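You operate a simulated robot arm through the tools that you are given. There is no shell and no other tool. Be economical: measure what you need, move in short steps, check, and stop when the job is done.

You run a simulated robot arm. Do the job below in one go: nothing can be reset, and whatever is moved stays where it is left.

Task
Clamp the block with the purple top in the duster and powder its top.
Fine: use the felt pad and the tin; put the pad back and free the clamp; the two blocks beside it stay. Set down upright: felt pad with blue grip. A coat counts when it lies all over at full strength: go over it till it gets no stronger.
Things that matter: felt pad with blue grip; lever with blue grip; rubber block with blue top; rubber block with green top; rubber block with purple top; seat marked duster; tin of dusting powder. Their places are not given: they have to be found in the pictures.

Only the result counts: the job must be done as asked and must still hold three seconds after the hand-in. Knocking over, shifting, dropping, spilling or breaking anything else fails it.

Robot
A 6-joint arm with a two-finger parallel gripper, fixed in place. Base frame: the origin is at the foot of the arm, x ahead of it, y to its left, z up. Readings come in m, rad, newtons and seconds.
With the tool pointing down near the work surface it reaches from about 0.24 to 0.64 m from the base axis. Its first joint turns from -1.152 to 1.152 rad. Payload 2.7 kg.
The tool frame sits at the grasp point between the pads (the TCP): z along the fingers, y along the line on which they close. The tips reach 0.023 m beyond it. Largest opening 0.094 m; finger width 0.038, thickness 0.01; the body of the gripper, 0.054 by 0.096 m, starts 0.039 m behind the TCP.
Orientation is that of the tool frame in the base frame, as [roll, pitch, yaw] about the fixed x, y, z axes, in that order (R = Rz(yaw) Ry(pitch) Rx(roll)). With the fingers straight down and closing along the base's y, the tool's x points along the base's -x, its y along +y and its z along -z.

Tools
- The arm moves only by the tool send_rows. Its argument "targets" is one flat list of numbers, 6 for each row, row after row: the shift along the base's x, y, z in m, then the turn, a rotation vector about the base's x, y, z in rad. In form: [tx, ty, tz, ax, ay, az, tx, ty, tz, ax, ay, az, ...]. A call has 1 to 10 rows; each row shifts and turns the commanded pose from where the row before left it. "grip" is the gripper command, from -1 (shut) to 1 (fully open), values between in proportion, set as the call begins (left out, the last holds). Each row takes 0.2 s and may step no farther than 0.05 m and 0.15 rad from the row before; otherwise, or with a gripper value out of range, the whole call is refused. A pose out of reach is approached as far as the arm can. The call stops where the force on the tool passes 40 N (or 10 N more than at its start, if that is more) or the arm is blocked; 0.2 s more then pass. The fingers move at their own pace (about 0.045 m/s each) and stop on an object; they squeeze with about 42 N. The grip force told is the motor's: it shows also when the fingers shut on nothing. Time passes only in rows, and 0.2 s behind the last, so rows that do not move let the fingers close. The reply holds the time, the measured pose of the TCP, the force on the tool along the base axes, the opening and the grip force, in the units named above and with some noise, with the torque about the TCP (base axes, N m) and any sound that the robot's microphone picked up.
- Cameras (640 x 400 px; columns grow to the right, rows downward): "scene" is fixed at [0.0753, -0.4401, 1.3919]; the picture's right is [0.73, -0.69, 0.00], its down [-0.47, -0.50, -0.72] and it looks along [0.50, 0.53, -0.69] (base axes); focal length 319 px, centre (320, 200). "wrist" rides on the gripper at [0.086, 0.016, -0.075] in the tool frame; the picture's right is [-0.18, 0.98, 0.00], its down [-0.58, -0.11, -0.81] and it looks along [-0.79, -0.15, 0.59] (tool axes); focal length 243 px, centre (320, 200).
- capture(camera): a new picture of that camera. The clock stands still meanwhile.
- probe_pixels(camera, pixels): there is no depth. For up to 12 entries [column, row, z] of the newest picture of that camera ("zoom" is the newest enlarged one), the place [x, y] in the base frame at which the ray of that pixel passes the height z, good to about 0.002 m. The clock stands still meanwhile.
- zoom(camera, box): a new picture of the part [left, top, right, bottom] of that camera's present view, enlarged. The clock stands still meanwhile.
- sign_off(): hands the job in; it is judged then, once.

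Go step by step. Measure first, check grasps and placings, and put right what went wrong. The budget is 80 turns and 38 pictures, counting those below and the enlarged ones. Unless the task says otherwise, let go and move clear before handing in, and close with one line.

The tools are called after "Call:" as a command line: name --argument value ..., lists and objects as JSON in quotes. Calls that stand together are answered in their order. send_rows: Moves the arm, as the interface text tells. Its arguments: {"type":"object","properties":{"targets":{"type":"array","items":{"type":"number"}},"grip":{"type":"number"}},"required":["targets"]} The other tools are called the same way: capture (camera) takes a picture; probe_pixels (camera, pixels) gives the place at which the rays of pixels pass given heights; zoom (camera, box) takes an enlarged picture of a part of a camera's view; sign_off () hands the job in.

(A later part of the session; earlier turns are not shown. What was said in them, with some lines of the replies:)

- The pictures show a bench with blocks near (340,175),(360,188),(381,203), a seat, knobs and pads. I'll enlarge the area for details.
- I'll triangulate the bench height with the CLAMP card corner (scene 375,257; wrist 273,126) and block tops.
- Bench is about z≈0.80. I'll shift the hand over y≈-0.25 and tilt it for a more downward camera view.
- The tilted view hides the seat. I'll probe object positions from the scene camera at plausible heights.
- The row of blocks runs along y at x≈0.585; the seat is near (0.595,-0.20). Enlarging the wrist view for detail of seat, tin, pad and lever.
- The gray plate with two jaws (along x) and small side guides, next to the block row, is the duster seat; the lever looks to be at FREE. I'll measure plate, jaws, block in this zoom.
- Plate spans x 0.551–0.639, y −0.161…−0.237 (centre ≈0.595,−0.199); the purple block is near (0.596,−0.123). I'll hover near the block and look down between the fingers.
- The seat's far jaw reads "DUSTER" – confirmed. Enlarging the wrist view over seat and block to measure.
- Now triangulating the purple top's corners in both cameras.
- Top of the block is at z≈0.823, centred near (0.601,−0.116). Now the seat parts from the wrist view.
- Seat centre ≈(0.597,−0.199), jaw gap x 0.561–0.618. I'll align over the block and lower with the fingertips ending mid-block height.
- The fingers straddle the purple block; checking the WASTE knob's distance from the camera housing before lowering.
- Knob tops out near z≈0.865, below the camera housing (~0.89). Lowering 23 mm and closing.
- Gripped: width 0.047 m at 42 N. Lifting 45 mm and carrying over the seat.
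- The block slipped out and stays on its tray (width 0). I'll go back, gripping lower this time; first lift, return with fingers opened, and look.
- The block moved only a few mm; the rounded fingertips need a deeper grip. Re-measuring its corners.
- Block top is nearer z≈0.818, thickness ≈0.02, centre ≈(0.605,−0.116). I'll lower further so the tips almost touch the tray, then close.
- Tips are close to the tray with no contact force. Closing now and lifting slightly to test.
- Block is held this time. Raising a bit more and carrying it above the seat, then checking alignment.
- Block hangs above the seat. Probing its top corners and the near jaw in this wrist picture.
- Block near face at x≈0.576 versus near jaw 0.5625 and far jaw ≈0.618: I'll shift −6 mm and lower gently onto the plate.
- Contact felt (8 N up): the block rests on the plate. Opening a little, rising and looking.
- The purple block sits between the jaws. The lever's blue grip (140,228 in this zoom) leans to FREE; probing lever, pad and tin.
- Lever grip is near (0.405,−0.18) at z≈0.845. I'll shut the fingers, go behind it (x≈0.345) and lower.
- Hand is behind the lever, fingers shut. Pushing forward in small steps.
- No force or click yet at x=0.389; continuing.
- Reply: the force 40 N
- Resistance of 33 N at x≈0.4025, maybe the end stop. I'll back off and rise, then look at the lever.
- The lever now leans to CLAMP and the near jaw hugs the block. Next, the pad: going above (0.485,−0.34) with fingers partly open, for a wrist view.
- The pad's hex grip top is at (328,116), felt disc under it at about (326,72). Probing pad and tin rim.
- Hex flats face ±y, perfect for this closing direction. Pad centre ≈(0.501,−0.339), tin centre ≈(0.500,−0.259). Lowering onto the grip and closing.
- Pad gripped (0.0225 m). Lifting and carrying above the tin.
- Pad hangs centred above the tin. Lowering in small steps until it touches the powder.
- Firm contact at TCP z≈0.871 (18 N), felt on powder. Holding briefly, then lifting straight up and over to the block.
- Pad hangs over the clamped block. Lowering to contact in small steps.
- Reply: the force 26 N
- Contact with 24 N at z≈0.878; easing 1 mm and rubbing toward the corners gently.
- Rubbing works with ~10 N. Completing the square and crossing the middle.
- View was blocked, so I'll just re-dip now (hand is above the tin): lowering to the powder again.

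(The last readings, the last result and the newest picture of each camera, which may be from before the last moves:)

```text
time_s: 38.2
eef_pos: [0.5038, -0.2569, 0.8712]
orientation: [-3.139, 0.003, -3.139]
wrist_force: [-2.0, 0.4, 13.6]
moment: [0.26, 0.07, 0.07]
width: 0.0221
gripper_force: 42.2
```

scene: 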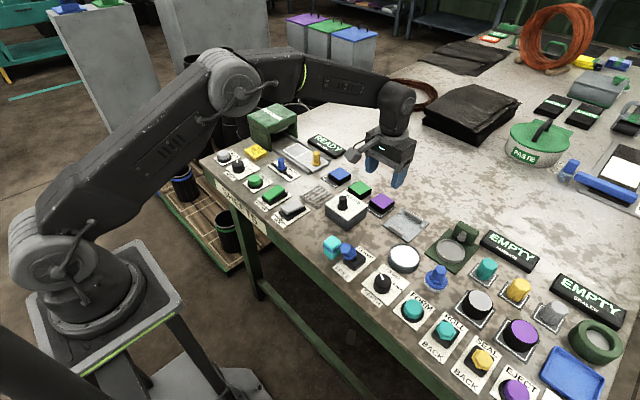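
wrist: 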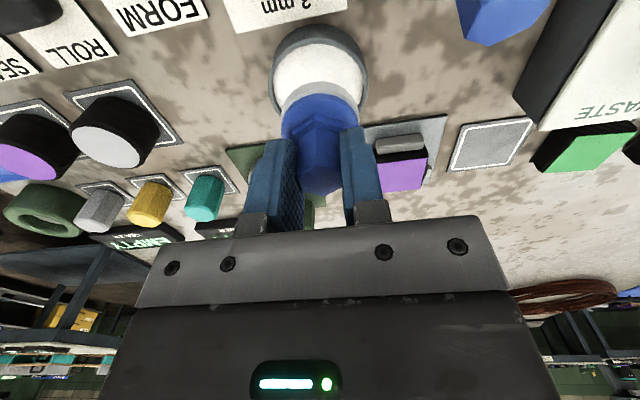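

Dipped again (13.6 N). Lifting and stepping back-right so the wrist camera can see the block's top.

Call:
send_rows --targets '[0, 0, 0.015, 0, 0, 0, 0, 0, 0.025, 0, 0, 0, -0.02, -0.04, 0.01, 0, 0, 0, 0, -0.02, 0, 0, 0, 0]'

Call:
capture --camera "wrist"

```text
time_s: 39.2
eef_pos: [0.4807, -0.3175, 0.9198]
orientation: [3.141, 0.003, 3.141]
wrist_force: [-0.1, 0.5, -0.3]
moment: [0.01, -0.02, 0.02]
width: 0.0222
gripper_force: 41.4
```

```text
5 pictures are left
```

wrist: 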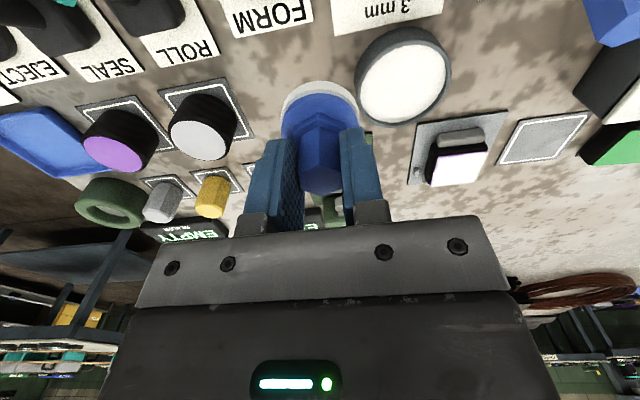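

The top is now white except a thin purple strip along the near (−x) edge at row ~153. Probing that edge to set the rub range.

Call:
probe_pixels --camera "wrist" --pixels '[[437, 159, 0.824], [488, 150, 0.824], [431, 187, 0.824], [487, 179, 0.824]]'

```text
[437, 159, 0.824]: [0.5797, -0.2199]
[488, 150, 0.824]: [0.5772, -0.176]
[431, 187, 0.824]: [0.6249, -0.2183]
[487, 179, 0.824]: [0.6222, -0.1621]
```

Going back over the block and doing a denser raster with more reach toward −x.

Call:
send_rows --targets '[0.0278, 0.0297, 0, 0, 0, 0, 0.0278, 0.0297, 0, 0, 0, 0, 0.0278, 0.0297, 0, 0, 0, 0, 0.0278, 0.0297, -0.012, 0, 0, 0, 0, 0, -0.02, 0, 0, 0, 0, 0, -0.007, 0, 0, 0]'

Call:
send_rows --targets '[0, 0, -0.003, 0, 0, 0]'

```text
time_s: 40.6
eef_pos: [0.5942, -0.1989, 0.8805]
orientation: [-3.14, 0.001, 3.139]
wrist_force: [-0.1, 1.0, 0.4]
moment: [0.05, -0.04, 0.03]
width: 0.0222
gripper_force: 42.4
```

```text
time_s: 41.0
eef_pos: [0.5932, -0.1971, 0.8804]
orientation: [-3.141, 0.003, -3.139]
wrist_force: [-6.5, 4.3, 14.2]
moment: [0.25, 0.25, 0.13]
width: 0.0217
gripper_force: 41.9
```

Contact at 14 N. Rastering.

Call:
send_rows --targets '[-0.009, -0.007, -0.0005, 0, 0, 0, -0.009, -0.007, 0, 0, 0, 0, 0, 0.01, 0, 0, 0, 0, 0, 0.01, 0, 0, 0, 0, 0, 0.008, 0, 0, 0, 0, 0.009, 0, 0, 0, 0, 0, 0, -0.01, 0, 0, 0, 0, 0, -0.01, 0, 0, 0, 0, 0, -0.008, 0, 0, 0, 0, 0.009, 0, 0, 0, 0, 0]'

Call:
send_rows --targets '[0, 0.01, 0, 0, 0, 0, 0, 0.01, 0, 0, 0, 0, 0, 0.008, 0, 0, 0, 0, 0.008, 0, 0, 0, 0, 0, 0.006, 0, 0, 0, 0, 0, 0, -0.01, 0, 0, 0, 0, 0, -0.01, 0, 0, 0, 0, 0, -0.008, 0, 0, 0, 0, -0.007, 0.007, 0, 0, 0, 0, -0.007, 0.007, 0, 0, 0, 0]'

```text
time_s: 43.2
eef_pos: [0.5922, -0.2152, 0.8769]
orientation: [-3.138, -0.001, 3.139]
wrist_force: [-15.4, 2.6, 19.9]
moment: [0.22, 0.51, 0.09]
width: 0.0212
gripper_force: 42.1
```

```text
time_s: 45.4
eef_pos: [0.5919, -0.2001, 0.8762]
orientation: [-3.138, 0.004, 3.14]
wrist_force: [2.5, -4.5, 7.2]
moment: [-0.26, -0.27, -0.11]
width: 0.0212
gripper_force: 41.9
```

Raster done. Lifting, and stepping back to the viewing spot past the tin to inspect coat and pad.

Call:
send_rows --targets '[0, 0, 0.02, 0, 0, 0, 0, 0, 0.025, 0, 0, 0, -0.0278, -0.0297, 0, 0, 0, 0, -0.0278, -0.0297, 0, 0, 0, 0, -0.0278, -0.0297, 0, 0, 0, 0, -0.0278, -0.0297, 0, 0, 0, 0, 0, 0, 0, 0, 0, 0]'

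Call:
zoom --camera "wrist" --box '[270, 60, 510, 210]'

```text
time_s: 47.0
eef_pos: [0.4798, -0.3181, 0.9223]
orientation: [-3.14, 0.002, 3.141]
wrist_force: [0.7, 0.6, -0.1]
moment: [0.03, -0.01, -0.02]
width: 0.0213
gripper_force: 41.5
```

```text
2.67 times, centred on (390, 135) of wrist
```

zoom: 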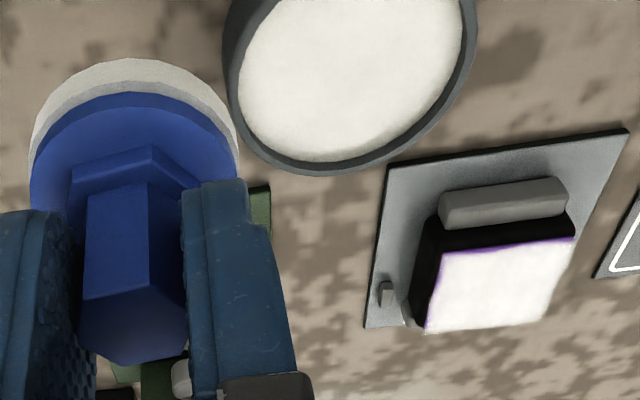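

Nearly all white; only a ~1 mm purple line remains at the near and −y edges (zoom 500,243 and 430,300). One more dip and a wider rub.

Call:
send_rows --targets '[0.01, 0.03, 0, 0, 0, 0, 0.0105, 0.029, -0.01, 0, 0, 0, 0, 0, -0.02, 0, 0, 0, 0, 0, -0.015, 0, 0, 0, 0, 0, -0.003, 0, 0, 0, 0, 0, -0.002, 0, 0, 0]'

Call:
send_rows --targets '[0, 0, -0.001, 0, 0, 0]'

```text
time_s: 48.4
eef_pos: [0.5023, -0.258, 0.8719]
orientation: [-3.14, 0.002, -3.14]
wrist_force: [0.6, 0.0, -0.8]
moment: [-0.02, 0.0, 0.01]
width: 0.0214
gripper_force: 42.1
```

```text
time_s: 48.8
eef_pos: [0.5019, -0.2583, 0.8704]
orientation: [-3.14, 0.002, -3.141]
wrist_force: [-0.7, 0.4, 1.4]
moment: [0.04, -0.02, 0.06]
width: 0.0212
gripper_force: 41.8
```

Call:
send_rows --targets '[0, 0, -0.0015, 0, 0, 0, 0, 0, 0, 0, 0, 0]'

Call:
send_rows --targets '[0, 0, 0.015, 0, 0, 0, 0, 0, 0.022, 0, 0, 0, 0.031, 0.02, 0, 0, 0, 0, 0.031, 0.02, 0, 0, 0, 0, 0.031, 0.02, 0, 0, 0, 0, 0, 0, -0.015, 0, 0, 0, 0, 0, -0.01, 0, 0, 0, 0, 0, -0.003, 0, 0, 0]'

```text
time_s: 49.4
eef_pos: [0.5028, -0.2588, 0.8714]
orientation: [-3.14, 0.003, 3.139]
wrist_force: [-3.7, 1.2, 14.4]
moment: [0.1, -0.03, 0.07]
width: 0.0213
gripper_force: 41.7
```

```text
time_s: 51.2
eef_pos: [0.5967, -0.1969, 0.8771]
orientation: [-3.141, 0.001, -3.14]
wrist_force: [0.2, 0.4, -0.1]
moment: [0.02, -0.01, 0.01]
width: 0.0211
gripper_force: 41.9
```

No contact yet at 0.877; lowering a bit more.

Call:
send_rows --targets '[0, -0.001, -0.0015, 0, 0, 0, 0, 0, -0.0015, 0, 0, 0]'

```text
time_s: 51.8
eef_pos: [0.5958, -0.1993, 0.8774]
orientation: [-3.141, 0.005, -3.141]
wrist_force: [-3.0, 6.8, 13.4]
moment: [0.3, 0.0, 0.0]
width: 0.0211
gripper_force: 41.7
```

Contact at 13 N. Wide raster (±~0.019 m).

Call:
send_rows --targets '[-0.01, -0.009, -0.0005, 0, 0, 0, -0.01, -0.009, 0, 0, 0, 0, 0, 0.012, 0, 0, 0, 0, 0, 0.012, 0, 0, 0, 0, 0, 0.012, 0, 0, 0, 0, 0.01, 0, 0, 0, 0, 0, 0, -0.012, 0, 0, 0, 0, 0, -0.012, 0, 0, 0, 0, 0, -0.012, 0, 0, 0, 0, 0.01, 0, 0, 0, 0, 0]'

Call:
send_rows --targets '[0, 0.012, 0, 0, 0, 0, 0, 0.012, 0, 0, 0, 0, 0, 0.012, 0, 0, 0, 0, 0.009, 0, 0, 0, 0, 0, 0.007, 0, 0, 0, 0, 0, 0, -0.012, 0, 0, 0, 0, 0, -0.012, 0, 0, 0, 0, 0, -0.012, 0, 0, 0, 0, -0.008, 0.009, 0, 0, 0, 0, -0.008, 0.009, 0, 0, 0, 0]'

```text
time_s: 54.0
eef_pos: [0.5942, -0.2204, 0.8752]
orientation: [-3.139, 0.001, 3.139]
wrist_force: [-14.2, 2.3, 20.6]
moment: [0.23, 0.33, 0.13]
width: 0.0211
gripper_force: 41.7
```

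```text
time_s: 56.2
eef_pos: [0.5907, -0.1997, 0.8761]
orientation: [-3.138, 0.006, 3.141]
wrist_force: [6.0, -8.0, 10.1]
moment: [-0.33, -0.45, -0.16]
width: 0.0211
gripper_force: 42.4
out of reach, approached as far as the arm can: row 8
```

Adding one more stroke along the near and −y edges, then lifting back to the viewing spot.

Call:
send_rows --targets '[-0.01, 0.009, 0, 0, 0, 0, -0.01, 0.009, 0, 0, 0, 0, 0, -0.012, 0, 0, 0, 0, 0, -0.012, 0, 0, 0, 0, 0, -0.014, 0, 0, 0, 0, 0.012, 0, 0, 0, 0, 0, 0.012, 0, 0, 0, 0, 0, -0.004, 0.02, 0, 0, 0, 0]'

Call:
send_rows --targets '[0, 0, 0.02, 0, 0, 0, 0, 0, 0.025, 0, 0, 0, -0.0285, -0.0297, 0, 0, 0, 0, -0.0278, -0.0297, 0, 0, 0, 0, -0.0278, -0.0297, 0, 0, 0, 0, -0.0278, -0.0297, 0, 0, 0, 0, 0, 0, 0, 0, 0, 0]'

Call:
zoom --camera "wrist" --box '[380, 110, 500, 200]'

```text
time_s: 58.0
eef_pos: [0.5884, -0.1992, 0.8761]
orientation: [-3.139, 0.005, -3.141]
wrist_force: [3.2, -8.4, 10.7]
moment: [-0.38, -0.38, -0.1]
width: 0.0212
gripper_force: 41.5
```

```text
time_s: 59.6
eef_pos: [0.4787, -0.3167, 0.9207]
orientation: [3.141, 0.002, -3.142]
wrist_force: [-0.2, -1.3, -1.4]
moment: [0.01, 0.01, -0.02]
width: 0.021
gripper_force: 42.6
```

```text
4.44 times, centred on (440, 155) of wrist
```

zoom: 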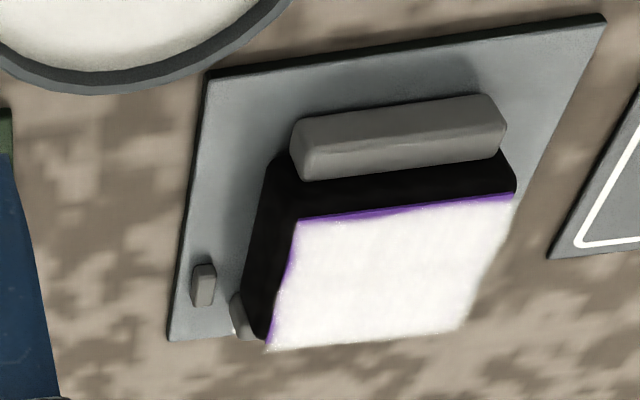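

Coat is uniform white; the remaining purple line is just the cap's vertical side and hasn't changed. Now returning the pad to its original spot (0.501,−0.339), lowering gently.

Call:
send_rows --targets '[0.0115, -0.011, 0, 0, 0, 0, 0.0108, -0.011, 0, 0, 0, 0, 0, 0, -0.03, 0, 0, 0, 0, 0, -0.025, 0, 0, 0, 0, 0, -0.009, 0, 0, 0, 0, 0, -0.003, 0, 0, 0]'

Call:
send_rows --targets '[0, 0, -0.0015, 0, 0, 0]'

```text
time_s: 61.0
eef_pos: [0.5003, -0.3382, 0.8515]
orientation: [-3.14, 0.003, -3.141]
wrist_force: [-0.4, -0.6, -0.2]
moment: [-0.01, -0.02, 0.02]
width: 0.0212
gripper_force: 41.9
```

```text
time_s: 61.4
eef_pos: [0.4999, -0.338, 0.8526]
orientation: [-3.14, 0.001, -3.14]
wrist_force: [-0.5, 0.6, 4.3]
moment: [0.07, -0.03, 0.02]
width: 0.0209
gripper_force: 42.4
```

Light contact (4.3 N): the pad stands on the bench. Releasing and rising straight up.

Call:
send_rows --targets '[0, 0, 0, 0, 0, 0, 0, 0, 0, 0, 0, 0, 0, 0, 0, 0, 0, 0, 0, 0, 0.02, 0, 0, 0, 0, 0, 0.03, 0, 0, 0, 0, 0, 0.04, 0, 0, 0]' --grip 0.1

```text
time_s: 62.8
eef_pos: [0.5012, -0.3382, 0.9411]
orientation: [-3.141, 0.001, 3.142]
wrist_force: [-0.6, -0.3, 0.2]
moment: [0.0, 0.01, 0.0]
width: 0.0517
gripper_force: 0.0
```

Next, the lever: probing its grip height/position at CLAMP while moving to the far side of it with shut fingers.

Call:
send_rows --targets '[0, 0.0388, 0, 0, 0, 0, 0, 0.0388, 0, 0, 0, 0, 0, 0.0388, 0, 0, 0, 0, 0, 0.0388, 0, 0, 0, 0, 0, 0, 0, 0, 0, 0]' --grip -1

Call:
probe_pixels --camera "scene" --pixels '[[364.5, 237, 0.85], [364.5, 237, 0.86], [366, 229, 0.87], [366, 229, 0.88], [353, 262, 0.815]]'

```text
time_s: 64.0
eef_pos: [0.5011, -0.183, 0.9418]
orientation: [-3.139, 0.001, 3.141]
wrist_force: [-0.4, 0.2, -0.1]
moment: [-0.04, -0.05, 0.0]
width: 0.0001
gripper_force: 41.9
```

```text
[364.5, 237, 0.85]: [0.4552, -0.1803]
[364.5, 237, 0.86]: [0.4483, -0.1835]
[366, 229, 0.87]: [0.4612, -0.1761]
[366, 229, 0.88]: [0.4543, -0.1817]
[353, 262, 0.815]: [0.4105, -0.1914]
```

Grip at CLAMP is around (0.45,−0.183), top edge ≈0.468; finger's near face would be 0.482. Lowering, then pushing toward the base.

Call:
send_rows --targets '[0, 0, -0.03, 0, 0, 0, 0, 0, -0.03, 0, 0, 0, 0, 0, -0.018, 0, 0, 0]'

Call:
send_rows --targets '[-0.01, 0, 0, 0, 0, 0, -0.01, 0, 0, 0, 0, 0, -0.01, 0, 0, 0, 0, 0, -0.008, 0, 0, 0, 0, 0, -0.008, 0, 0, 0, 0, 0, -0.006, 0, 0, 0, 0, 0]'

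```text
time_s: 64.8
eef_pos: [0.5004, -0.1842, 0.863]
orientation: [3.142, 0.002, 3.141]
wrist_force: [0.0, -0.4, -0.2]
moment: [0.04, 0.0, 0.01]
width: 0.0001
gripper_force: 42.2
```

```text
time_s: 66.2
eef_pos: [0.4481, -0.1827, 0.8619]
orientation: [-3.14, 0.002, 3.141]
wrist_force: [0.8, 0.1, -0.1]
moment: [0.04, 0.02, -0.03]
width: 0.0003
gripper_force: 41.8
```

Call:
send_rows --targets '[-0.006, 0, 0, 0, 0, 0, -0.005, 0, 0, 0, 0, 0, -0.005, 0, 0, 0, 0, 0]'

```text
time_s: 67.0
eef_pos: [0.4312, -0.1827, 0.8626]
orientation: [-3.139, 0.002, -3.141]
wrist_force: [-0.4, -0.2, 0.1]
moment: [-0.04, 0.01, 0.03]
width: 0.0
gripper_force: 41.8
```

Call:
send_rows --targets '[-0.004, 0, 0, 0, 0, 0, -0.004, 0, 0, 0, 0, 0, -0.004, 0, 0, 0, 0, 0]'

```text
time_s: 67.8
eef_pos: [0.4284, -0.184, 0.8668]
orientation: [-3.135, 0.025, -3.137]
wrist_force: [1.7, 0.8, 0.8]
moment: [-0.01, -0.01, -0.02]
width: 0.0
gripper_force: 42.5
stopped in row 3: the force on the tool passed its limit at 42 N (the readings are from after the stop); the commanded pose is now the measured one
```

End stop reached (42 N). Backing off in +x, rising clear, then looking.

Call:
send_rows --targets '[0.02, 0, 0, 0, 0, 0, 0.02, 0, 0.02, 0, 0, 0, 0, 0, 0.045, 0, 0, 0, -0.04, 0.03, 0.03, 0, 0, 0, -0.045, 0.02, 0.01, 0, 0, 0, -0.04, 0.03, 0, 0, 0, 0, -0.03, 0.03, 0, 0, 0, 0]' --grip 0.5

Call:
zoom --camera "scene" --box '[320, 165, 480, 300]'

```text
refused: row 4 steps farther than a row can; nothing moved
```

```text
2.96 times, centred on (400, 232) of scene
```

zoom: 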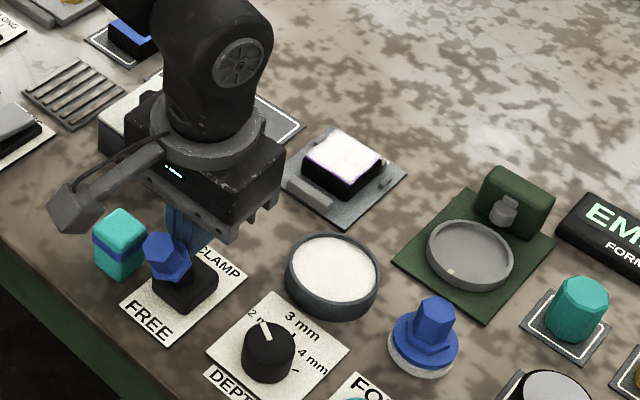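

The lever leans to FREE, the pad stands upright and the block is white. Moving the hand clear (that call was refused for a too-long step).

Call:
send_rows --targets '[0.02, 0, 0, 0, 0, 0, 0.02, 0, 0.02, 0, 0, 0, 0, 0, 0.045, 0, 0, 0, 0, 0, 0.045, 0, 0, 0, -0.04, 0.02, 0, 0, 0, 0, -0.04, 0.02, 0, 0, 0, 0, -0.04, 0.02, 0, 0, 0, 0, -0.03, 0.02, 0, 0, 0, 0]' --grip 0.5

Call:
zoom --camera "scene" --box '[320, 165, 480, 300]'

```text
time_s: 69.6
eef_pos: [0.3183, -0.1029, 0.9763]
orientation: [-3.134, 0.024, -3.138]
wrist_force: [0.0, -0.4, -0.7]
moment: [-0.03, 0.0, 0.04]
width: 0.0703
gripper_force: 0.1
```

```text
2.96 times, centred on (400, 232) of scene
```

zoom: 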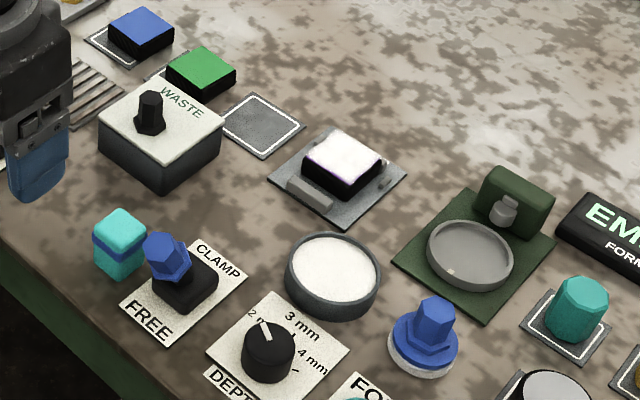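

All in place; I'll use the last picture to check the coat's uniformity.

Call:
zoom --camera "scene" --box '[388, 190, 428, 220]'

```text
13.33 times, centred on (408, 205) of scene
```

zoom: 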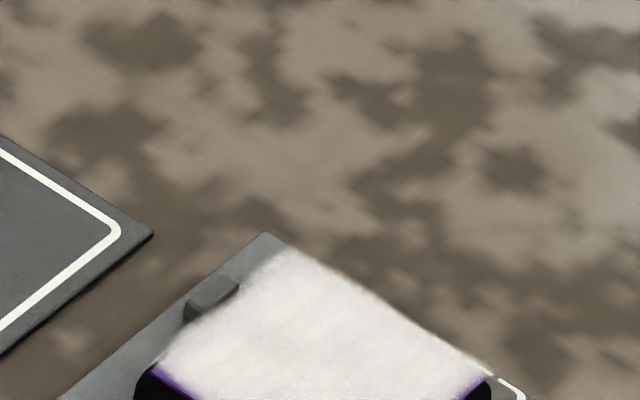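

The coat is evenly white, the pad is upright, the lever is at FREE and the hand is clear. Handing in.

Call:
sign_off

```text
The job is handed in.
```

I clamped the purple-topped block in the duster and powdered its top to an even white. The felt pad is back upright at its place, the lever is at FREE, and the blue and green blocks are where they were.
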